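You operate a simulated robot arm through the tools that you are given. There is no shell and no other tool.

You are at the controls of a simulated robot arm. One attempt, no reset.

Task
Close machine 4's finished job: card onto its bin's ledge, count slider to the card's number, RESET, main switch off.
Fine: the card on the NOW RUNNING step; RESET once, before switching off. Set down upright: white card.

Only the result counts: the job must be done as asked and must still hold three seconds after the hand-in. Knocking over, shifting, dropping, spilling or breaking anything else fails it.

Robot
A 7-joint arm with a fingered hand, fixed in place. Base frame: the origin is at the foot of the arm, x ahead of it, y to its left, z up. Units: mm, rad, N and s.
Its first joint turns from -2.897 to 2.897 rad. Payload 4 kg.
The TCP is the grasp point between the finger pads, 30 mm short of the fingertips. In the tool frame z runs along the fingers and y along their closing line. Largest opening 104 mm; the body of the gripper starts 35 mm behind the TCP. The gripper is a hand of 4 fingers: y runs from the thumb to the fingers, the wrist lies at [-15, -113, -190] in the tool frame, and closing takes about 1.5 s.
Orientation is told as [roll, pitch, yaw] about the base's x, y, z axes, in that order, counted from this pose: with the fingers straight down and the wrist toward the robot, the tool's x, y and z point along [0, 1, 0], [1, 0, 0] and [0, 0, -1] of the base frame.

Tools
- The arm moves only by the tool move_arm. Its argument "increments" is a list of rows, each a list of 7 numbers: the shift along the base's x, y, z in mm, then the turn, a rotation vector about the base's x, y, z in rad, then the opening, from 0 (shut) to 1 (fully open). In form: [[dx, dy, dz, ax, ay, az, fingers], ...]. A call has 1 to 20 rows; each row is the pose to reach, as a shift and turn from the pose commanded when the call began. Rows are played at 5 a second. More than 50 mm and 0.15 rad between two rows, or a gripper value outside its range, and nothing of the call is played. Where a pose cannot be reached the arm comes as near as it can. A force on the tool above 80 N (or 10 N above the force at the start of the call, whichever is more), or a blocked arm, ends the call early, and 0.2 s more pass. Each finger travels about 153 mm/s and halts on what it meets, pressing with about 27 N; the grip force reading is that of the motor and also rises with nothing between the fingers. The clock runs only during rows and for 0.2 s after the last one: add rows that repeat a pose to give the fingers time. The reply holds the time, the measured pose of the TCP, the force on the tool along the base axes, the opening and the grip force, in the units named above and with some noise, with the torque about the TCP (base axes, N m) and any sound that the robot's microphone picked up.
- Cameras (640 x 400 px; columns grow to the right, rows downward): "scene" is fixed at [401.1, 500.1, 1359.7]; the picture's right is [-0.98, -0.18, 0.00], its down [-0.05, 0.28, -0.96] and it looks along [0.17, -0.94, -0.29] (base axes); focal length 325 px, centre (320, 200). "wrist" rides on the gripper at [61, -92, -130] in the tool frame; the picture's right is [-0.81, 0.28, -0.52], its down [-0.53, -0.71, 0.46] and it looks along [-0.24, 0.64, 0.72] (tool axes); focal length 275 px, centre (320, 200). There is no depth. A picture from a camera that has moved, and an enlarged one, comes with that camera's place and axes in the base frame and with its lens.
- capture(camera): a new picture of that camera. No time passes.
- set_grasp(shape): the hand has 4 fingers and takes this shape, open, in about a second: jaw (thumb against the fingers, like two jaws); tri (thumb and two fingers); tip (a fingertip pinch); poke (one finger out to press); point (the index stretched); flat (the hand flat); cup (the hand cupped); fist (a fist). The gripper value then closes the fingers along that shape, each until it touches; the sizes above hold for jaw. It gives what a move gives, with no picture.
- close_up(camera, box): a new picture of the part [left, top, right, bottom] of that camera's present view, enlarged. No time passes.
- close_job(): hands the job in; it is judged then, once.

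Nothing tells you positions but the pictures and the camera data. Unless the task says otherwise, let go and move clear before handing in.

The tools are called after "Emit:" as name(argument=value, ...) on one line, values as JSON. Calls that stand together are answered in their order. move_arm: Moves the arm, as the interface text tells. Its arguments: {"type":"object","properties":{"increments":{"type":"array"}},"required":["increments"]} The other tools are called the same way: set_grasp (shape) gives the hand a shape; capture (camera) takes a picture; close_up (camera, box) takes an enlarged picture of a part of a camera's view; close_job () hands the job in.

At the start:

```text
t: 0.0
ee_pos: [478.5, -296.7, 1219.2]
ee_rot: [0.0, -0.001, -0.001]
wrist_force: [0.8, 0.4, -0.3]
moment: [-0.02, 0.01, -0.01]
gripper_width: 103.6
finger_force: 0.0
shape: jaw
```

scene: 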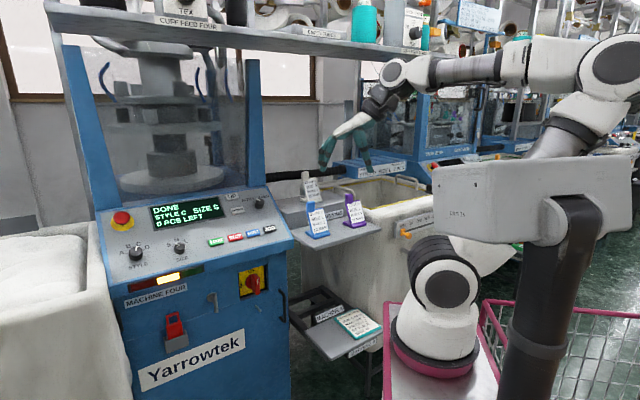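
wrist: 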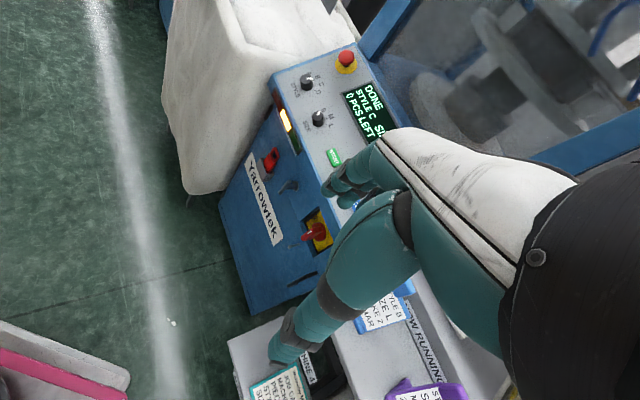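

I see machine four (Yarrowtek) with its panel, a shelf with three cards (white, blue, purple) and a lower ledge with a tray. I'll take close-ups to read everything first.

Emit:
close_up(camera="scene", box=[270, 160, 430, 260])

Emit:
close_up(camera="scene", box=[90, 180, 290, 305])

Emit:
close_up(camera="scene", box=[270, 270, 430, 370])

Emit:
close_up(camera="scene", box=[110, 260, 310, 385])

Emit:
close_up(camera="wrist", box=[220, 240, 480, 400])

```text
4.00 times, centred on (350, 210) of scene
camera zoom: at [401.1, 500.1, 1359.7], right [-0.98, -0.18, 0.0], down [-0.05, 0.28, -0.96], along [0.17, -0.94, -0.29], focal length 1302 px, centre (200, 160)
```

zoom: 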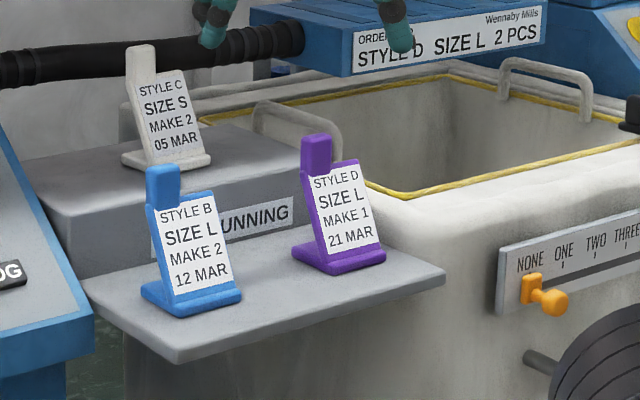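

```text
3.20 times, centred on (190, 242) of scene
camera zoom: at [401.1, 500.1, 1359.7], right [-0.98, -0.18, 0.0], down [-0.05, 0.28, -0.96], along [0.17, -0.94, -0.29], focal length 1041 px, centre (736, 64)
```

zoom: 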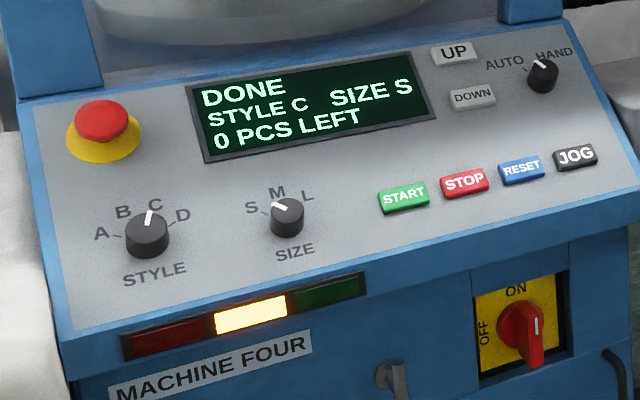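

```text
4.00 times, centred on (350, 320) of scene
camera zoom: at [401.1, 500.1, 1359.7], right [-0.98, -0.18, 0.0], down [-0.05, 0.28, -0.96], along [0.17, -0.94, -0.29], focal length 1302 px, centre (200, -280)
```

zoom: 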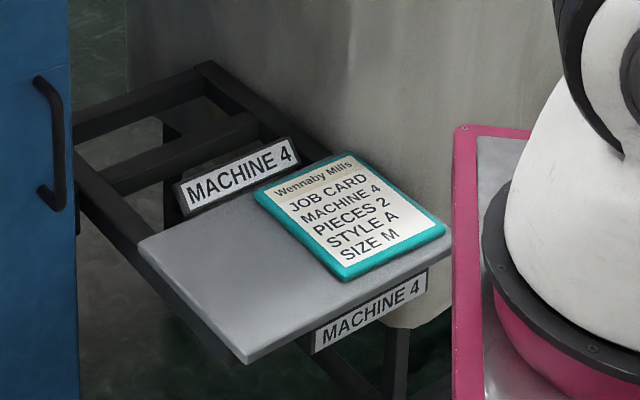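

```text
3.20 times, centred on (210, 322) of scene
camera zoom: at [401.1, 500.1, 1359.7], right [-0.98, -0.18, 0.0], down [-0.05, 0.28, -0.96], along [0.17, -0.94, -0.29], focal length 1041 px, centre (672, -192)
```

zoom: 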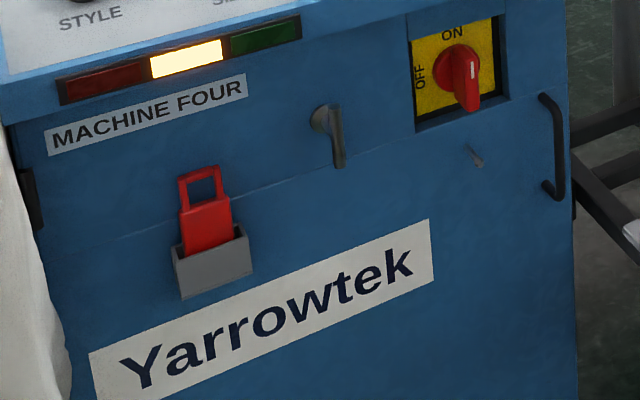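

```text
2.46 times, centred on (350, 320) of wrist
camera zoom: at [387.6, -235.0, 1349.1], right [0.28, -0.81, 0.52], down [-0.71, -0.53, -0.46], along [0.64, -0.24, -0.72], focal length 678 px, centre (246, -95)
```

zoom: 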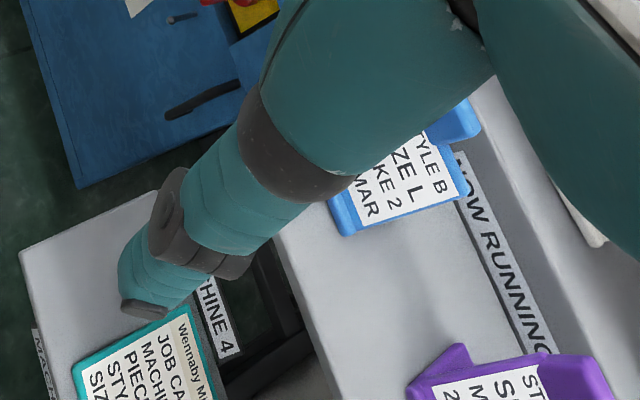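

The finished job appears to be style C size S, which matches the white card on the raised "NOW RUNNING" step (MAKE 2). Now I look for the bins, ledges and the slider.

Emit:
close_up(camera="scene", box=[330, 150, 490, 250])

Emit:
close_up(camera="scene", box=[380, 60, 640, 222])

Emit:
close_up(camera="scene", box=[90, 0, 350, 162])

Emit:
close_up(camera="scene", box=[390, 205, 454, 245])

Emit:
close_up(camera="scene", box=[300, 0, 560, 162])

Emit:
close_up(camera="scene", box=[0, 200, 130, 400])

```text
4.00 times, centred on (410, 200) of scene
camera zoom: at [401.1, 500.1, 1359.7], right [-0.98, -0.18, 0.0], down [-0.05, 0.28, -0.96], along [0.17, -0.94, -0.29], focal length 1302 px, centre (-40, 200)
```

zoom: 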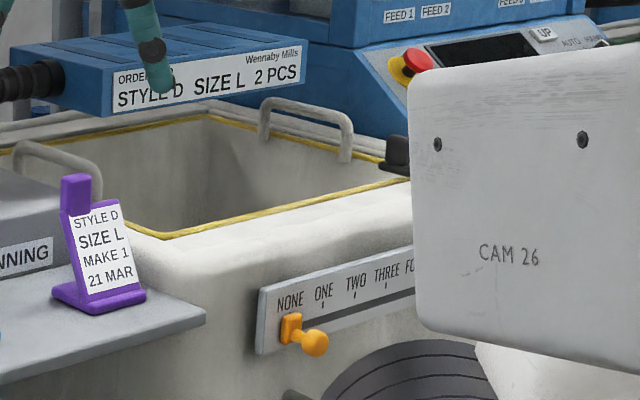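

```text
2.46 times, centred on (510, 141) of scene
camera zoom: at [401.1, 500.1, 1359.7], right [-0.98, -0.18, 0.0], down [-0.05, 0.28, -0.96], along [0.17, -0.94, -0.29], focal length 801 px, centre (-148, 345)
```

zoom: 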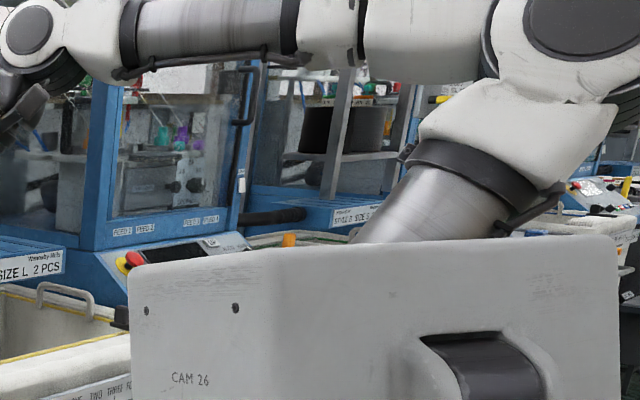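

```text
2.46 times, centred on (220, 81) of scene
camera zoom: at [401.1, 500.1, 1359.7], right [-0.98, -0.18, 0.0], down [-0.05, 0.28, -0.96], along [0.17, -0.94, -0.29], focal length 801 px, centre (566, 493)
```

zoom: 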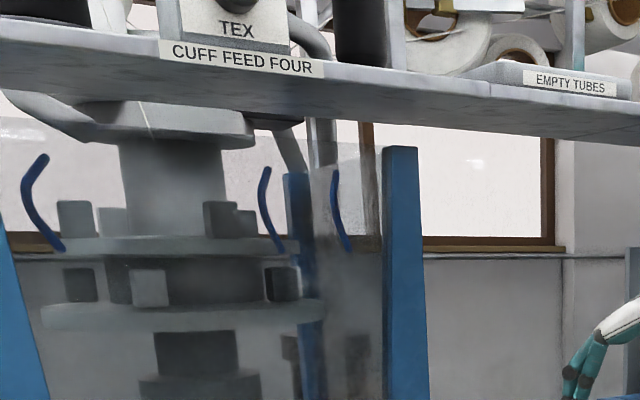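

```text
10.00 times, centred on (422, 225) of scene
camera zoom: at [401.1, 500.1, 1359.7], right [-0.98, -0.18, 0.0], down [-0.05, 0.28, -0.96], along [0.17, -0.94, -0.29], focal length 3254 px, centre (-700, -50)
```

zoom: 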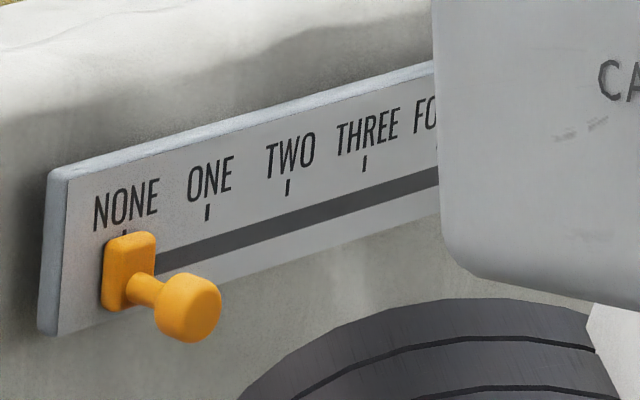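

```text
2.46 times, centred on (430, 81) of scene
camera zoom: at [401.1, 500.1, 1359.7], right [-0.98, -0.18, 0.0], down [-0.05, 0.28, -0.96], along [0.17, -0.94, -0.29], focal length 801 px, centre (49, 493)
```

zoom: 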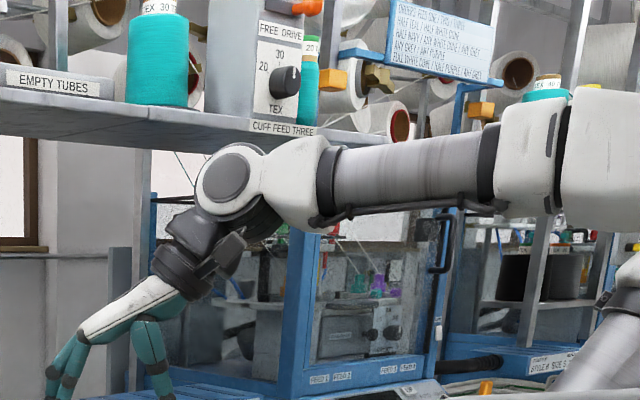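

```text
2.00 times, centred on (65, 300) of scene
camera zoom: at [401.1, 500.1, 1359.7], right [-0.98, -0.18, 0.0], down [-0.05, 0.28, -0.96], along [0.17, -0.94, -0.29], focal length 651 px, centre (830, 0)
```

zoom: 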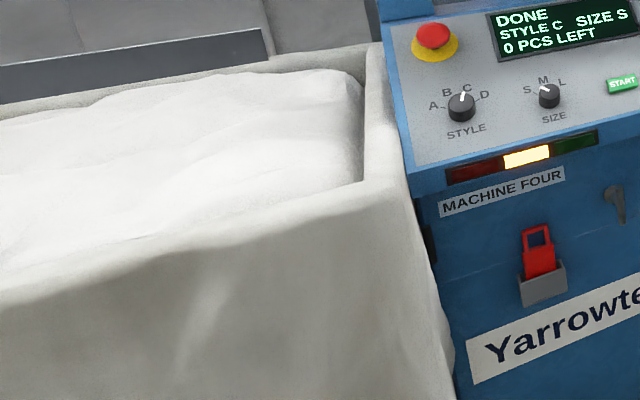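

I see more bins and order boards further back, so I zoom in on those before deciding which bin belongs to the card.

Emit:
close_up(camera="scene", box=[450, 0, 514, 40])

Emit:
close_up(camera="scene", box=[460, 130, 540, 180])

Emit:
close_up(camera="scene", box=[560, 110, 640, 160])

Emit:
close_up(camera="scene", box=[340, 140, 420, 190])

Emit:
close_up(camera="scene", box=[270, 170, 350, 220])

Emit:
close_up(camera="wrist", box=[380, 260, 540, 400])

```text
10.00 times, centred on (482, 20) of scene
camera zoom: at [401.1, 500.1, 1359.7], right [-0.98, -0.18, 0.0], down [-0.05, 0.28, -0.96], along [0.17, -0.94, -0.29], focal length 3254 px, centre (-1300, 2000)
```

zoom: 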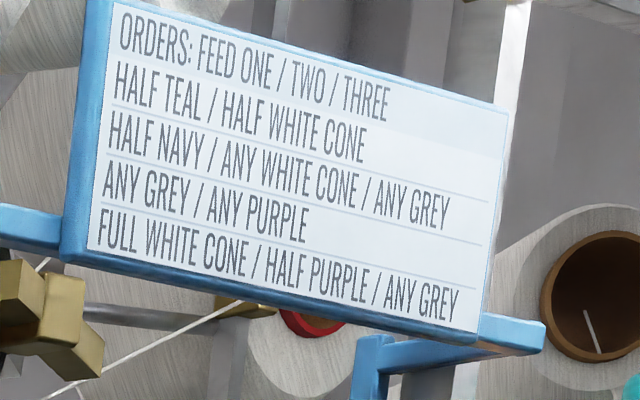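

```text
8.00 times, centred on (500, 155) of scene
camera zoom: at [401.1, 500.1, 1359.7], right [-0.98, -0.18, 0.0], down [-0.05, 0.28, -0.96], along [0.17, -0.94, -0.29], focal length 2603 px, centre (-1120, 560)
```

zoom: 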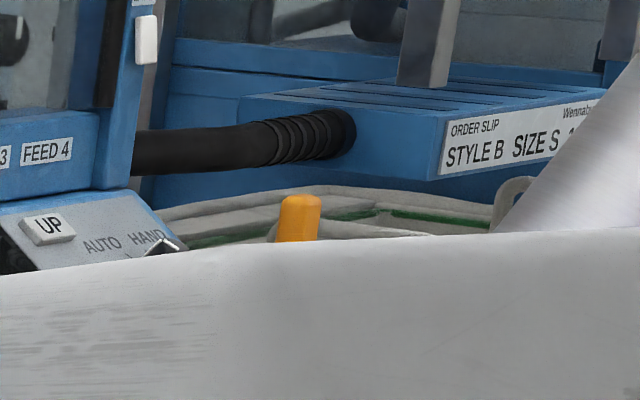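

```text
8.00 times, centred on (600, 135) of scene
camera zoom: at [401.1, 500.1, 1359.7], right [-0.98, -0.18, 0.0], down [-0.05, 0.28, -0.96], along [0.17, -0.94, -0.29], focal length 2603 px, centre (-1920, 720)
```

zoom: 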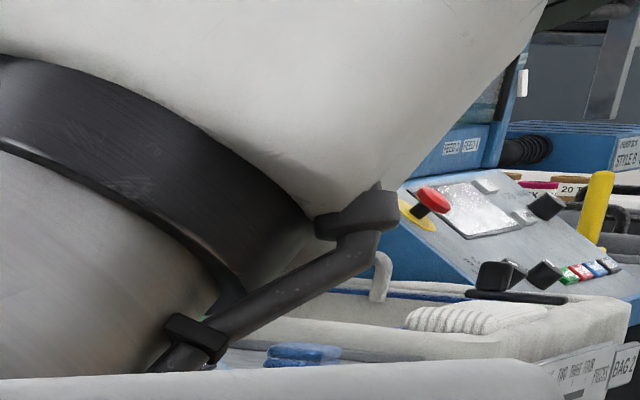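

```text
8.00 times, centred on (380, 165) of scene
camera zoom: at [401.1, 500.1, 1359.7], right [-0.98, -0.18, 0.0], down [-0.05, 0.28, -0.96], along [0.17, -0.94, -0.29], focal length 2603 px, centre (-160, 480)
```

zoom: 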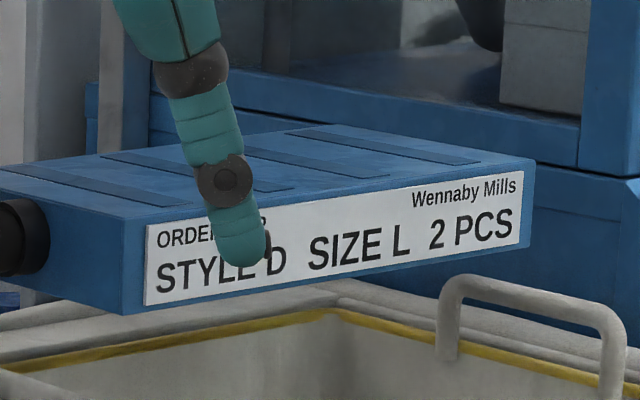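

```text
8.00 times, centred on (310, 195) of scene
camera zoom: at [401.1, 500.1, 1359.7], right [-0.98, -0.18, 0.0], down [-0.05, 0.28, -0.96], along [0.17, -0.94, -0.29], focal length 2603 px, centre (400, 240)
```

zoom: 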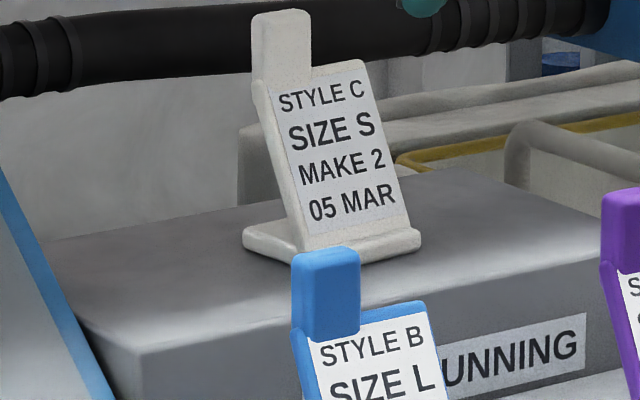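

```text
2.86 times, centred on (460, 330) of wrist
camera zoom: at [387.6, -235.0, 1349.1], right [0.28, -0.81, 0.52], down [-0.71, -0.53, -0.46], along [0.64, -0.24, -0.72], focal length 786 px, centre (-80, -171)
```

zoom: 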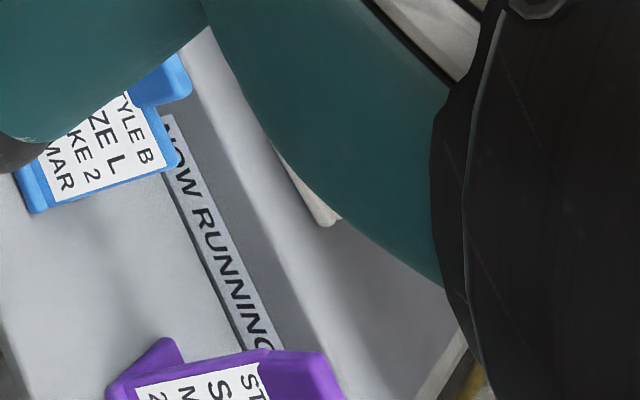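

The white card's job matches the display. I still need to find the bin's ledge and the full slider scale, so I'll swing the hand to turn the wrist camera toward the shelf and bin.

Emit:
move_arm(increments=[[0, 10, 0, 0, 0, -0.14, 1], [0, 20, 0, 0, 0, -0.28, 1], [0, 30, 0, 0, 0, -0.42, 1], [0, 40, 0, 0, 0, -0.56, 1], [0, 50, 0, 0, 0, -0.7, 1], [0, 60, 0, 0, 0, -0.84, 1], [0, 70, 0, 0, 0, -0.98, 1], [0, 80, 0, 0, 0, -1.12, 1], [0, 80, 0, 0, 0, -1.12, 1]])

Emit:
capture(camera="wrist")

Emit:
capture(camera="scene")

```text
t: 2.0
ee_pos: [479.3, -216.7, 1218.6]
ee_rot: [0.0, -0.001, -1.121]
wrist_force: [-0.8, 0.4, 0.1]
moment: [0.01, 0.01, 0.0]
gripper_width: 103.8
finger_force: 0.1
shape: jaw
```

```text
taken
camera wrist: at [494.7, -107.0, 1348.9], right [-0.61, -0.6, 0.52], down [-0.79, 0.41, -0.46], along [0.06, -0.69, -0.72], focal length 275 px, centre (320, 200)
```

wrist: 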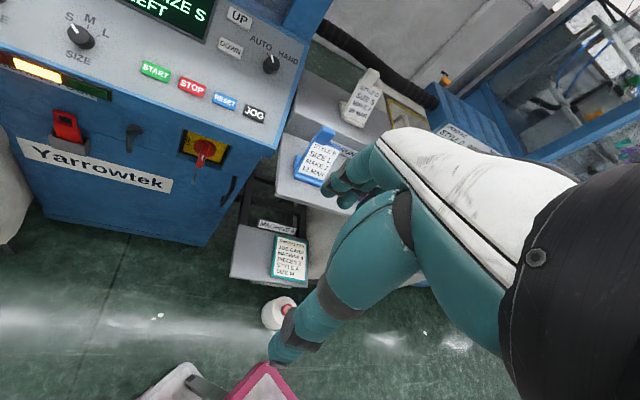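

```text
taken
```

scene: 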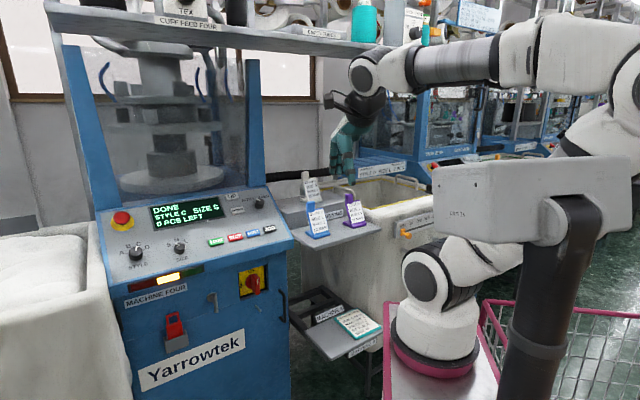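

The wrist camera now shows the panel, shelf and tray, but the hand blocks the bin. I'll zoom in on what is visible to triangulate.

Emit:
close_up(camera="wrist", box=[220, 40, 460, 190])

Emit:
close_up(camera="wrist", box=[40, 0, 300, 162])

Emit:
close_up(camera="wrist", box=[220, 160, 380, 300])

Emit:
close_up(camera="scene", box=[290, 160, 450, 260])

```text
2.67 times, centred on (340, 115) of wrist
camera zoom: at [494.7, -107.0, 1348.9], right [-0.61, -0.6, 0.52], down [-0.79, 0.41, -0.46], along [0.06, -0.69, -0.72], focal length 734 px, centre (267, 427)
```

zoom: 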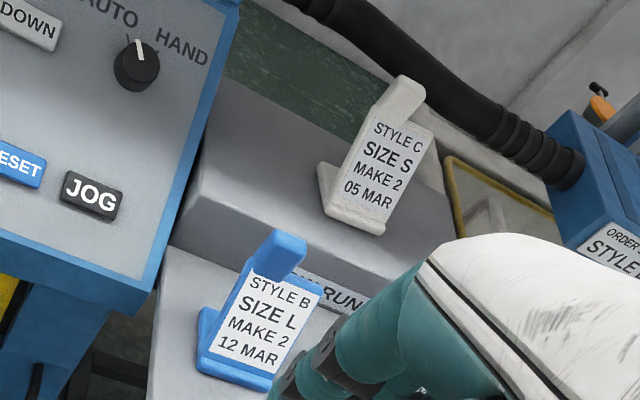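

```text
2.46 times, centred on (170, 81) of wrist
camera zoom: at [494.7, -107.0, 1348.9], right [-0.61, -0.6, 0.52], down [-0.79, 0.41, -0.46], along [0.06, -0.69, -0.72], focal length 678 px, centre (689, 493)
```

zoom: 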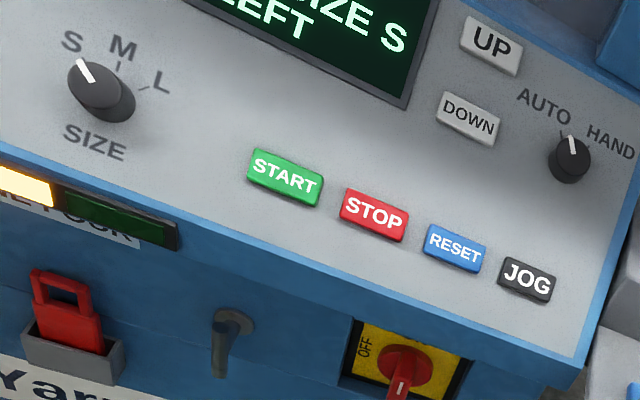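

```text
2.86 times, centred on (300, 230) of wrist
camera zoom: at [494.7, -107.0, 1348.9], right [-0.61, -0.6, 0.52], down [-0.79, 0.41, -0.46], along [0.06, -0.69, -0.72], focal length 786 px, centre (377, 114)
```

zoom: 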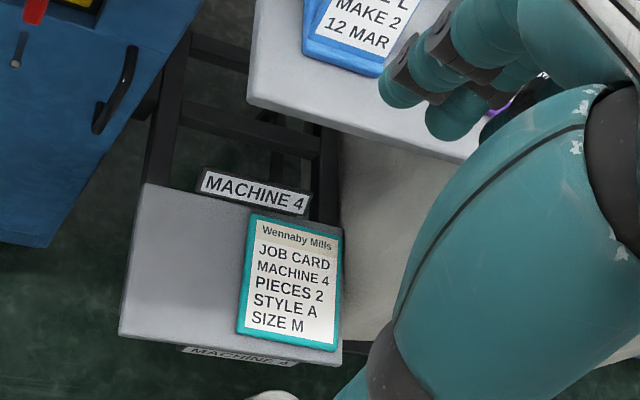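

```text
4.00 times, centred on (370, 210) of scene
camera zoom: at [401.1, 500.1, 1359.7], right [-0.98, -0.18, 0.0], down [-0.05, 0.28, -0.96], along [0.17, -0.94, -0.29], focal length 1302 px, centre (120, 160)
```

zoom: 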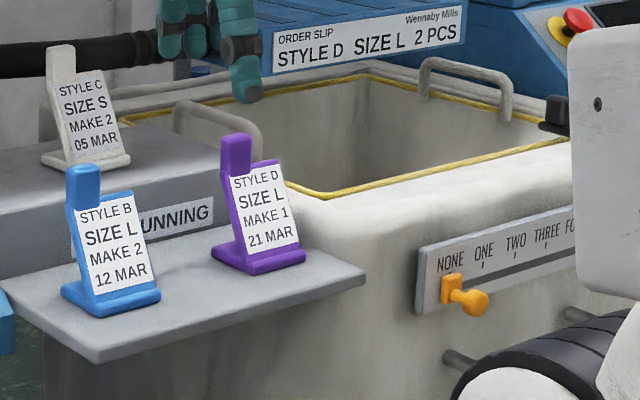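

I triangulated the shelf at about z≈917, rotated roughly 45° in the base frame, with the bin to its right. I'll move the hand over to look at the bin front and find the ledge.

Emit:
move_arm(increments=[[-35, -14, 0, 0, 0, -0.11, 1], [-70, -28, 0, 0, 0, -0.22, 1], [-105, -42, 0, 0, 0, -0.33, 1], [-140, -56, 0, 0, 0, -0.44, 1], [-175, -70, 0, 0, 0, -0.55, 1], [-210, -84, 0, 0, 0, -0.66, 1], [-245, -98, 0, 0, 0, -0.77, 1], [-280, -110, 0, 0, 0, -0.88, 1], [-280, -110, 0, 0, 0, -0.88, 1]])

Emit:
capture(camera="wrist")

Emit:
capture(camera="scene")

```text
t: 4.0
ee_pos: [203.9, -331.4, 1214.4]
ee_rot: [-0.016, 0.017, -1.99]
wrist_force: [-0.5, 0.3, -0.4]
moment: [-0.04, -0.01, 0.0]
gripper_width: 103.5
finger_force: 0.1
shape: jaw
```

```text
taken
camera wrist: at [297.7, -274.9, 1345.0], right [-0.85, 0.07, 0.52], down [-0.2, 0.88, -0.43], along [-0.49, -0.47, -0.73], focal length 275 px, centre (320, 200)
```

wrist: 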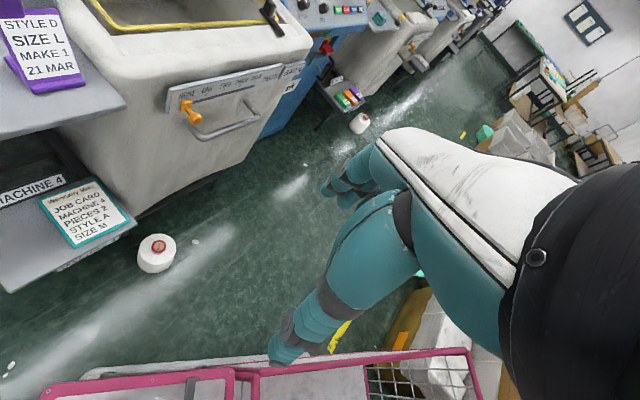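

```text
taken
```

scene: 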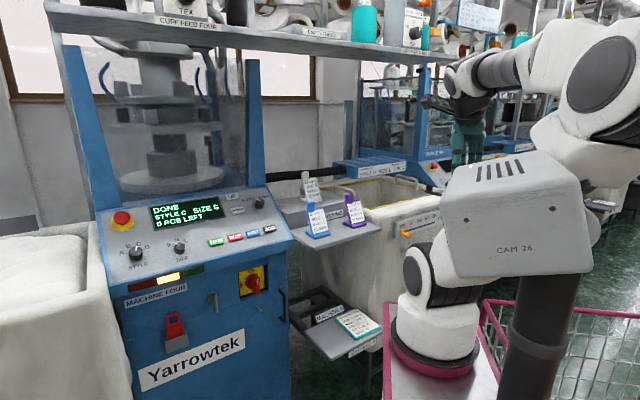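

Now the wrist camera sees the bin front with its slider and labels. I'll zoom in to read it.

Emit:
close_up(camera="wrist", box=[60, 0, 320, 162])

Emit:
close_up(camera="wrist", box=[160, 50, 320, 150])

Emit:
close_up(camera="wrist", box=[0, 0, 200, 125])

Emit:
close_up(camera="wrist", box=[0, 150, 200, 275])

Emit:
close_up(camera="wrist", box=[280, 0, 480, 125])

Emit:
close_up(camera="scene", box=[290, 160, 450, 260])

```text
2.46 times, centred on (190, 81) of wrist
camera zoom: at [297.7, -274.9, 1345.0], right [-0.85, 0.07, 0.52], down [-0.2, 0.88, -0.43], along [-0.49, -0.47, -0.73], focal length 678 px, centre (640, 493)
```

zoom: 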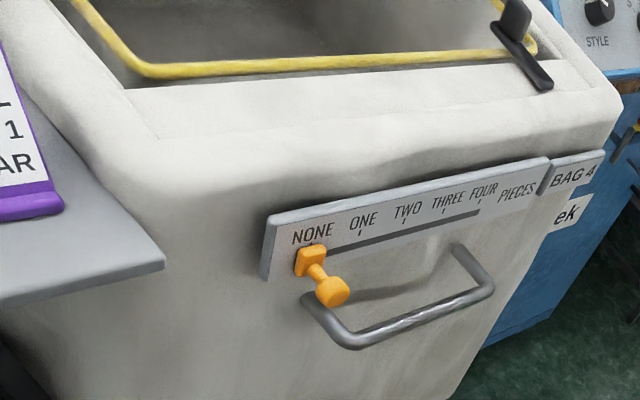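

```text
4.00 times, centred on (240, 100) of wrist
camera zoom: at [297.7, -274.9, 1345.0], right [-0.85, 0.07, 0.52], down [-0.2, 0.88, -0.43], along [-0.49, -0.47, -0.73], focal length 1101 px, centre (640, 600)
```

zoom: 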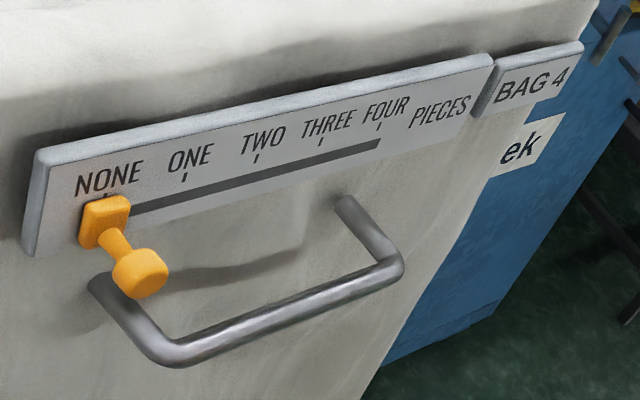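

```text
3.20 times, centred on (100, 62) of wrist
camera zoom: at [297.7, -274.9, 1345.0], right [-0.85, 0.07, 0.52], down [-0.2, 0.88, -0.43], along [-0.49, -0.47, -0.73], focal length 881 px, centre (1024, 640)
```

zoom: 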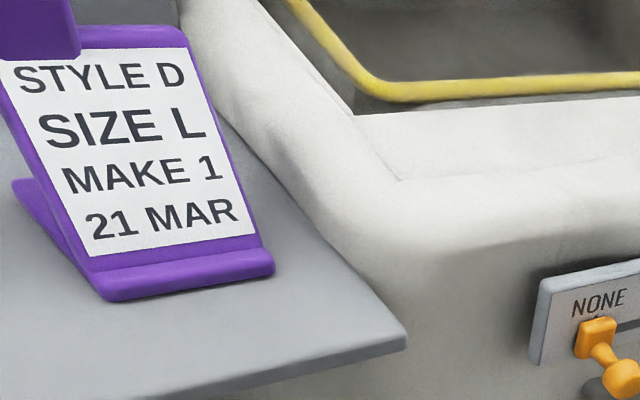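

```text
3.20 times, centred on (100, 212) of wrist
camera zoom: at [297.7, -274.9, 1345.0], right [-0.85, 0.07, 0.52], down [-0.2, 0.88, -0.43], along [-0.49, -0.47, -0.73], focal length 881 px, centre (1024, 160)
```

zoom: 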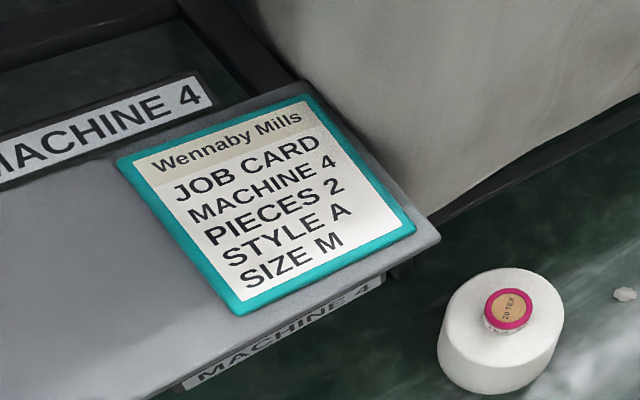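

```text
3.20 times, centred on (380, 62) of wrist
camera zoom: at [297.7, -274.9, 1345.0], right [-0.85, 0.07, 0.52], down [-0.2, 0.88, -0.43], along [-0.49, -0.47, -0.73], focal length 881 px, centre (128, 640)
```

zoom: 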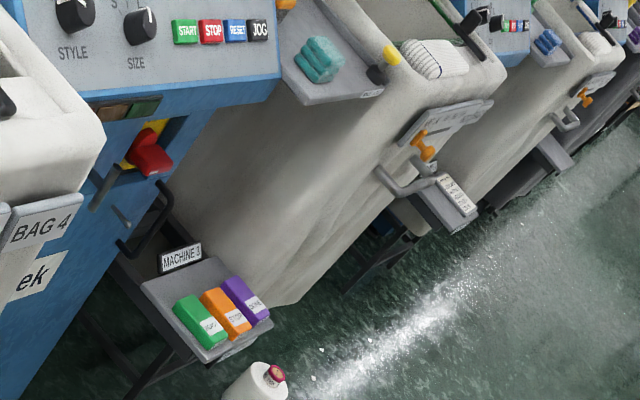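

```text
4.00 times, centred on (370, 210) of scene
camera zoom: at [401.1, 500.1, 1359.7], right [-0.98, -0.18, 0.0], down [-0.05, 0.28, -0.96], along [0.17, -0.94, -0.29], focal length 1302 px, centre (120, 160)
```

zoom: 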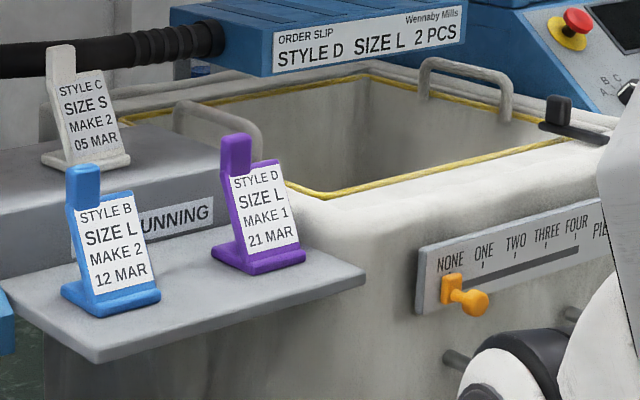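

This is BAG 4, machine 4's bin; the black piece on its rim at the far right end looks like the card ledge. Other bins show cards standing by the same black part, so I'll zoom in on it.

Emit:
close_up(camera="wrist", box=[240, 0, 304, 40])

Emit:
close_up(camera="scene", box=[400, 165, 464, 205])

Emit:
close_up(camera="wrist", box=[376, 0, 440, 40])

Emit:
close_up(camera="wrist", box=[420, 0, 484, 40])

Emit:
close_up(camera="scene", box=[560, 160, 640, 240])

```text
10.00 times, centred on (272, 20) of wrist
camera zoom: at [297.7, -274.9, 1345.0], right [-0.85, 0.07, 0.52], down [-0.2, 0.88, -0.43], along [-0.49, -0.47, -0.73], focal length 2753 px, centre (800, 2000)
```

zoom: 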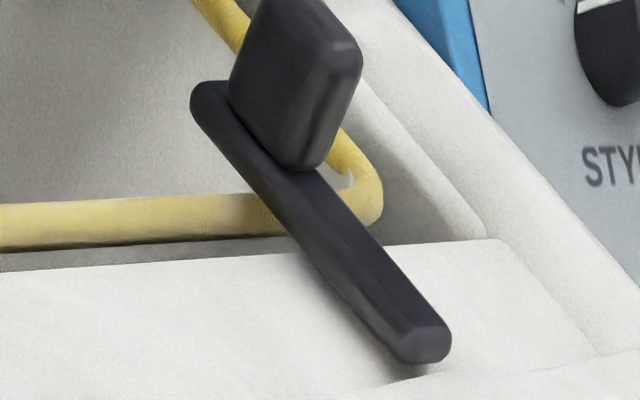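

```text
10.00 times, centred on (432, 185) of scene
camera zoom: at [401.1, 500.1, 1359.7], right [-0.98, -0.18, 0.0], down [-0.05, 0.28, -0.96], along [0.17, -0.94, -0.29], focal length 3254 px, centre (-800, 350)
```

zoom: 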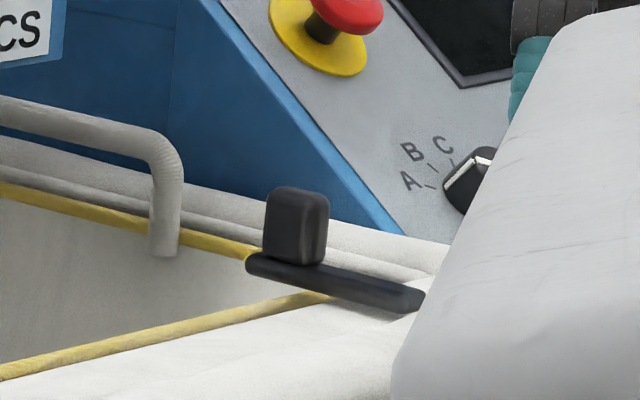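

```text
10.00 times, centred on (408, 20) of wrist
camera zoom: at [297.7, -274.9, 1345.0], right [-0.85, 0.07, 0.52], down [-0.2, 0.88, -0.43], along [-0.49, -0.47, -0.73], focal length 2753 px, centre (-560, 2000)
```

zoom: 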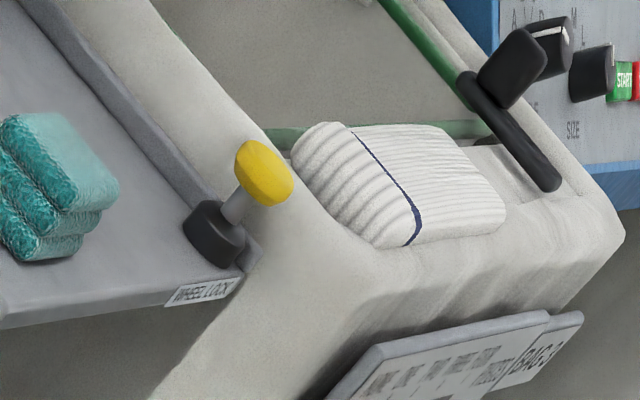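

```text
10.00 times, centred on (452, 20) of wrist
camera zoom: at [297.7, -274.9, 1345.0], right [-0.85, 0.07, 0.52], down [-0.2, 0.88, -0.43], along [-0.49, -0.47, -0.73], focal length 2753 px, centre (-1000, 2000)
```

zoom: 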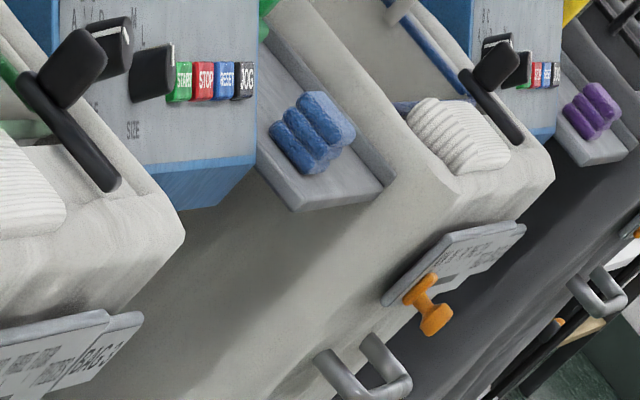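

```text
5.00 times, centred on (600, 200) of scene
camera zoom: at [401.1, 500.1, 1359.7], right [-0.98, -0.18, 0.0], down [-0.05, 0.28, -0.96], along [0.17, -0.94, -0.29], focal length 1627 px, centre (-1080, 200)
```

zoom: 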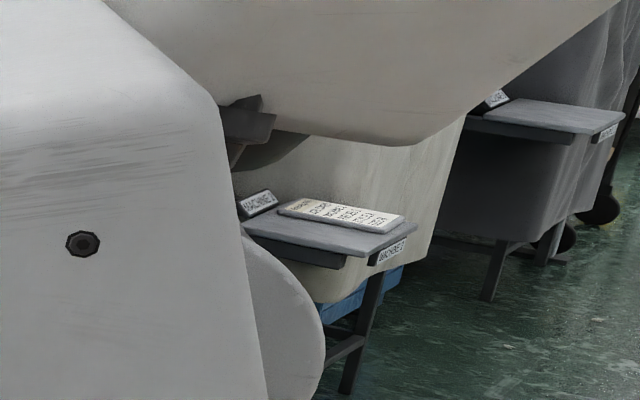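

BAG 4 is machine 4's bin. Its front rim has a flat strip, which I take as the ledge, and the slider is still at NONE. I'll raise the camera over the bin to see the rim from above.

Emit:
move_arm(increments=[[5, -40, 15, 0, 0, 0, 1], [10, -80, 30, 0, 0, 0, 1], [15, -120, 45, 0, 0, 0, 1], [20, -150, 60, 0, 0, 0, 1], [20, -150, 60, 0, 0, 0, 1]])

Emit:
capture(camera="wrist")

Emit:
close_up(camera="wrist", box=[0, 0, 320, 200])

```text
t: 5.2
ee_pos: [221.0, -476.0, 1279.3]
ee_rot: [0.0, 0.0, -2.001]
wrist_force: [0.0, 0.5, -0.1]
moment: [-0.02, 0.0, -0.04]
gripper_width: 103.9
finger_force: 0.1
shape: jaw
```

```text
taken
camera wrist: at [313.6, -418.4, 1409.2], right [-0.85, 0.09, 0.52], down [-0.19, 0.87, -0.46], along [-0.49, -0.48, -0.72], focal length 275 px, centre (320, 200)
```

wrist: 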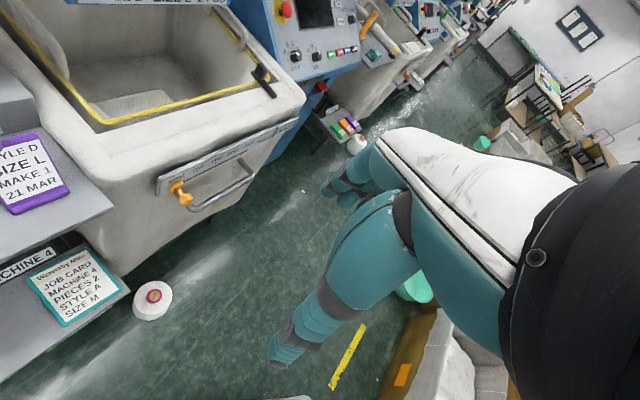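

```text
2.00 times, centred on (160, 100) of wrist
camera zoom: at [313.6, -418.4, 1409.2], right [-0.85, 0.09, 0.52], down [-0.19, 0.87, -0.46], along [-0.49, -0.48, -0.72], focal length 551 px, centre (640, 400)
```

zoom: 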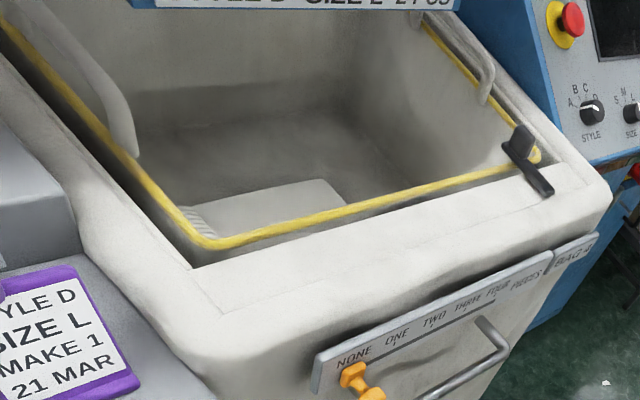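

The front rim of BAG 4 shows a flat, outlined strip. I'll zoom in further and look at its extents and the black piece.

Emit:
close_up(camera="wrist", box=[80, 90, 200, 165])

Emit:
close_up(camera="wrist", box=[190, 50, 310, 125])

Emit:
close_up(camera="scene", box=[330, 160, 458, 240])

Emit:
close_up(camera="wrist", box=[360, 0, 440, 50])

```text
5.33 times, centred on (140, 128) of wrist
camera zoom: at [313.6, -418.4, 1409.2], right [-0.85, 0.09, 0.52], down [-0.19, 0.87, -0.46], along [-0.49, -0.48, -0.72], focal length 1468 px, centre (1280, 587)
```

zoom: 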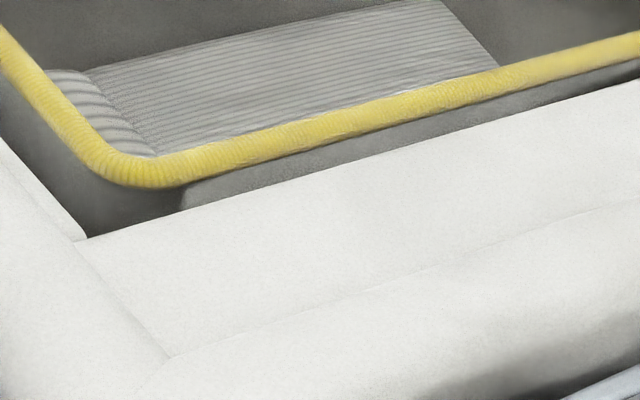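

```text
5.33 times, centred on (250, 88) of wrist
camera zoom: at [313.6, -418.4, 1409.2], right [-0.85, 0.09, 0.52], down [-0.19, 0.87, -0.46], along [-0.49, -0.48, -0.72], focal length 1468 px, centre (693, 800)
```

zoom: 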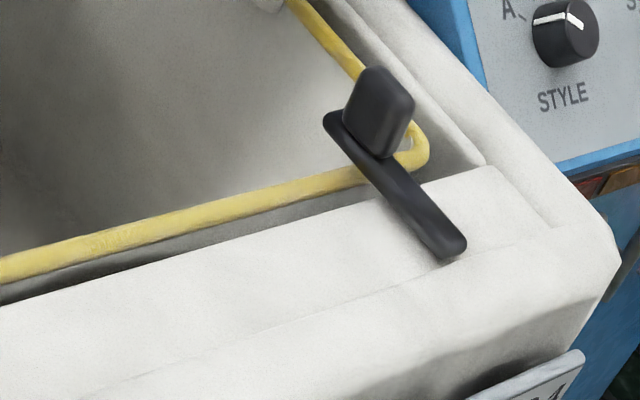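

```text
5.00 times, centred on (394, 200) of scene
camera zoom: at [401.1, 500.1, 1359.7], right [-0.98, -0.18, 0.0], down [-0.05, 0.28, -0.96], along [0.17, -0.94, -0.29], focal length 1627 px, centre (-50, 200)
```

zoom: 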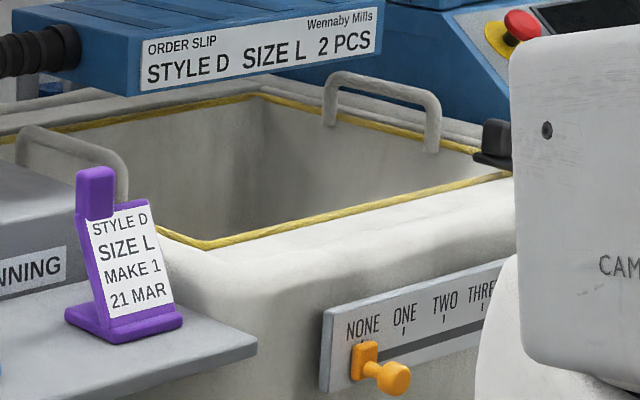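

```text
8.00 times, centred on (400, 25) of wrist
camera zoom: at [313.6, -418.4, 1409.2], right [-0.85, 0.09, 0.52], down [-0.19, 0.87, -0.46], along [-0.49, -0.48, -0.72], focal length 2202 px, centre (-320, 1600)
```

zoom: 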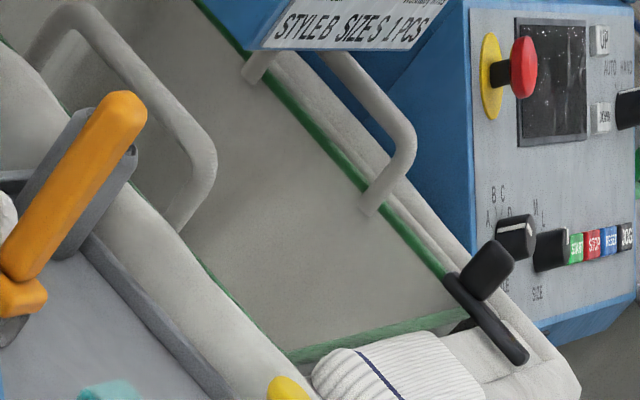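

The ledge strip of BAG 4 triangulates to z≈943, about 46 mm deep, with the machine at exactly 45°. Next I move to a spot where the camera sees the white card closely.

Emit:
move_arm(increments=[[28, -31, 0, 0, 0, 0.135, 1], [56, -62, -5, 0, 0, 0.27, 1], [84, -93, -10, 0, 0, 0.405, 1], [112, -124, -20, 0, 0, 0.54, 1], [140, -155, -35, 0, 0, 0.675, 1], [168, -186, -50, 0, 0, 0.81, 1], [196, -217, -65, 0, 0, 0.945, 1], [224, -248, -80, 0, 0, 1.08, 1], [251, -277, -87, 0, 0, 1.215, 1], [251, -277, -87, 0, 0, 1.215, 1]])

Emit:
capture(camera="wrist")

Emit:
capture(camera="scene")

```text
t: 7.4
ee_pos: [469.4, -755.3, 1191.8]
ee_rot: [0.0, -0.001, -0.784]
wrist_force: [-0.2, 0.0, -0.1]
moment: [0.0, 0.0, 0.0]
gripper_width: 103.8
finger_force: 0.1
shape: jaw
```

```text
taken
camera wrist: at [448.2, -645.7, 1322.8], right [-0.38, -0.77, 0.52], down [-0.88, 0.13, -0.46], along [0.28, -0.63, -0.72], focal length 275 px, centre (320, 200)
```

wrist: 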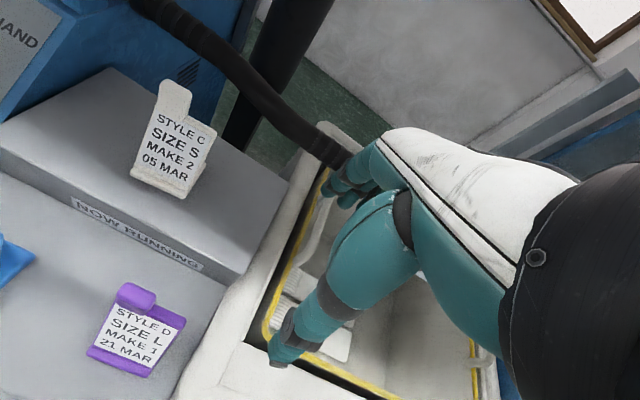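

```text
taken
```

scene: 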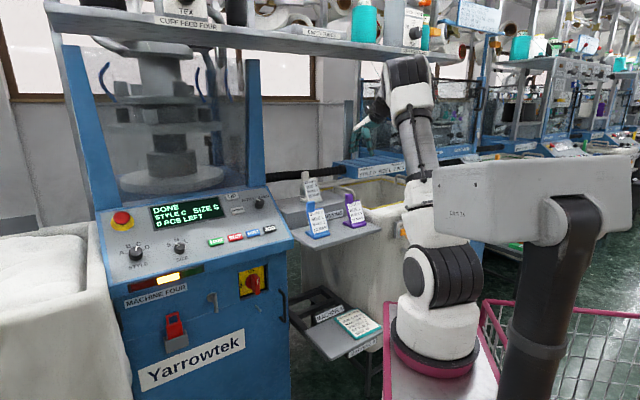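

The arm reaches well here, and the white card is visible clearly. I'll zoom in to measure its tab and foot.

Emit:
close_up(camera="wrist", box=[110, 65, 238, 205])

Emit:
close_up(camera="wrist", box=[0, 60, 320, 260])

Emit:
close_up(camera="scene", box=[290, 160, 354, 200])

Emit:
close_up(camera="scene", box=[340, 50, 468, 220])

```text
2.86 times, centred on (174, 135) of wrist
camera zoom: at [448.2, -645.7, 1322.8], right [-0.38, -0.77, 0.52], down [-0.88, 0.13, -0.46], along [0.28, -0.63, -0.72], focal length 786 px, centre (737, 386)
```

zoom: 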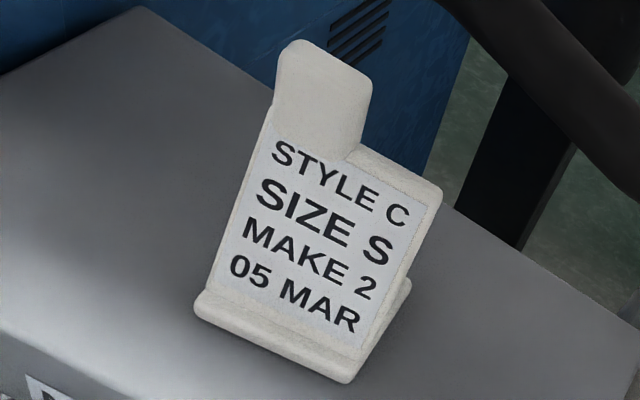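

```text
2.00 times, centred on (160, 160) of wrist
camera zoom: at [448.2, -645.7, 1322.8], right [-0.38, -0.77, 0.52], down [-0.88, 0.13, -0.46], along [0.28, -0.63, -0.72], focal length 551 px, centre (640, 280)
```

zoom: 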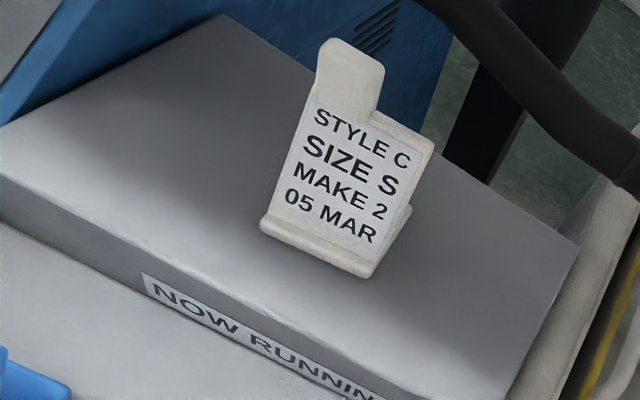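

```text
10.00 times, centred on (322, 180) of scene
camera zoom: at [401.1, 500.1, 1359.7], right [-0.98, -0.18, 0.0], down [-0.05, 0.28, -0.96], along [0.17, -0.94, -0.29], focal length 3254 px, centre (300, 400)
```

zoom: 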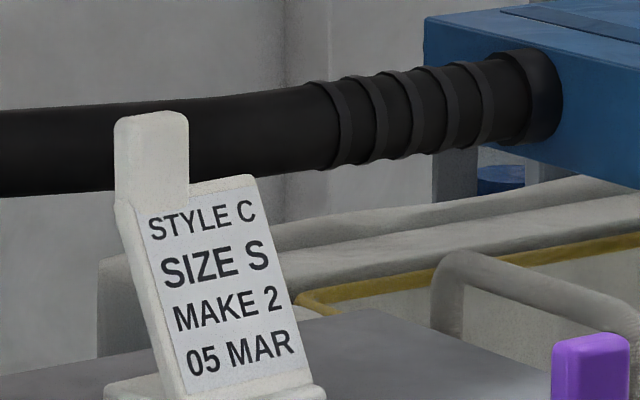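

```text
2.35 times, centred on (404, 135) of scene
camera zoom: at [401.1, 500.1, 1359.7], right [-0.98, -0.18, 0.0], down [-0.05, 0.28, -0.96], along [0.17, -0.94, -0.29], focal length 766 px, centre (122, 353)
```

zoom: 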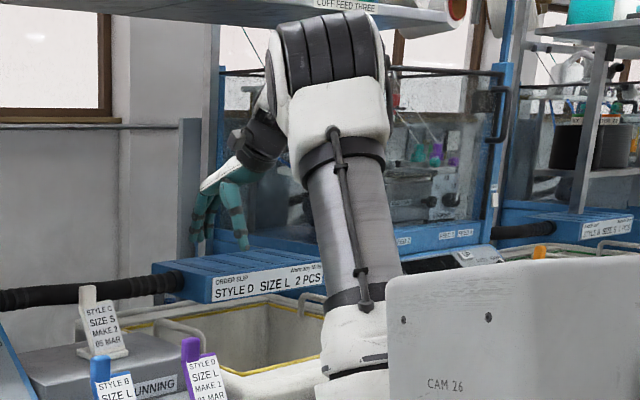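

The camera estimates of the step's angle don't fully agree, so I'll zoom in on edges to pin down geometry.

Emit:
close_up(camera="wrist", box=[0, 120, 160, 220])

Emit:
close_up(camera="wrist", box=[140, 180, 300, 280])

Emit:
close_up(camera="wrist", box=[60, 250, 300, 400])

Emit:
close_up(camera="scene", box=[272, 190, 400, 270])

```text
4.00 times, centred on (80, 170) of wrist
camera zoom: at [448.2, -645.7, 1322.8], right [-0.38, -0.77, 0.52], down [-0.88, 0.13, -0.46], along [0.28, -0.63, -0.72], focal length 1101 px, centre (1280, 320)
```

zoom: 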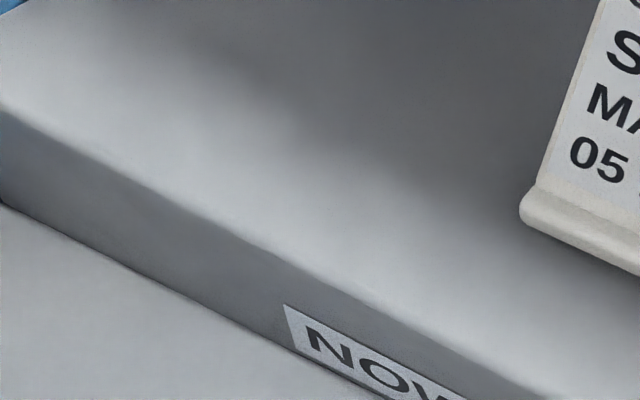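

```text
4.00 times, centred on (220, 230) of wrist
camera zoom: at [448.2, -645.7, 1322.8], right [-0.38, -0.77, 0.52], down [-0.88, 0.13, -0.46], along [0.28, -0.63, -0.72], focal length 1101 px, centre (720, 80)
```

zoom: 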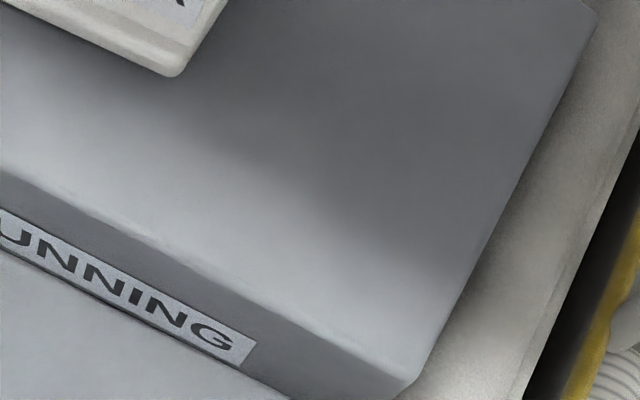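

```text
2.67 times, centred on (180, 325) of wrist
camera zoom: at [448.2, -645.7, 1322.8], right [-0.38, -0.77, 0.52], down [-0.88, 0.13, -0.46], along [0.28, -0.63, -0.72], focal length 734 px, centre (693, -133)
```

zoom: 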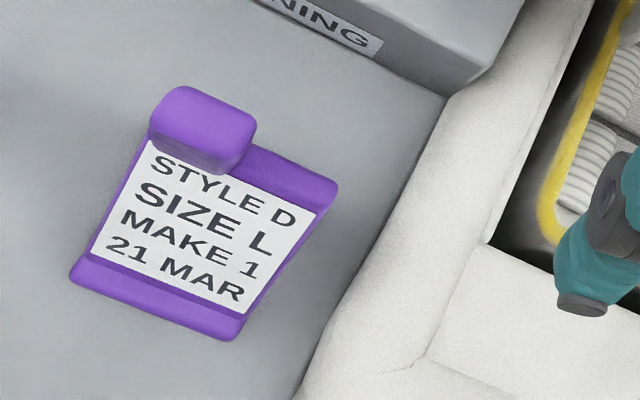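

```text
5.00 times, centred on (336, 230) of scene
camera zoom: at [401.1, 500.1, 1359.7], right [-0.98, -0.18, 0.0], down [-0.05, 0.28, -0.96], along [0.17, -0.94, -0.29], focal length 1627 px, centre (240, 50)
```

zoom: 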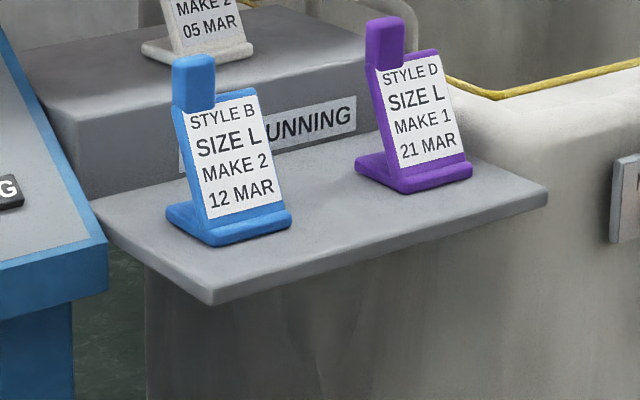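

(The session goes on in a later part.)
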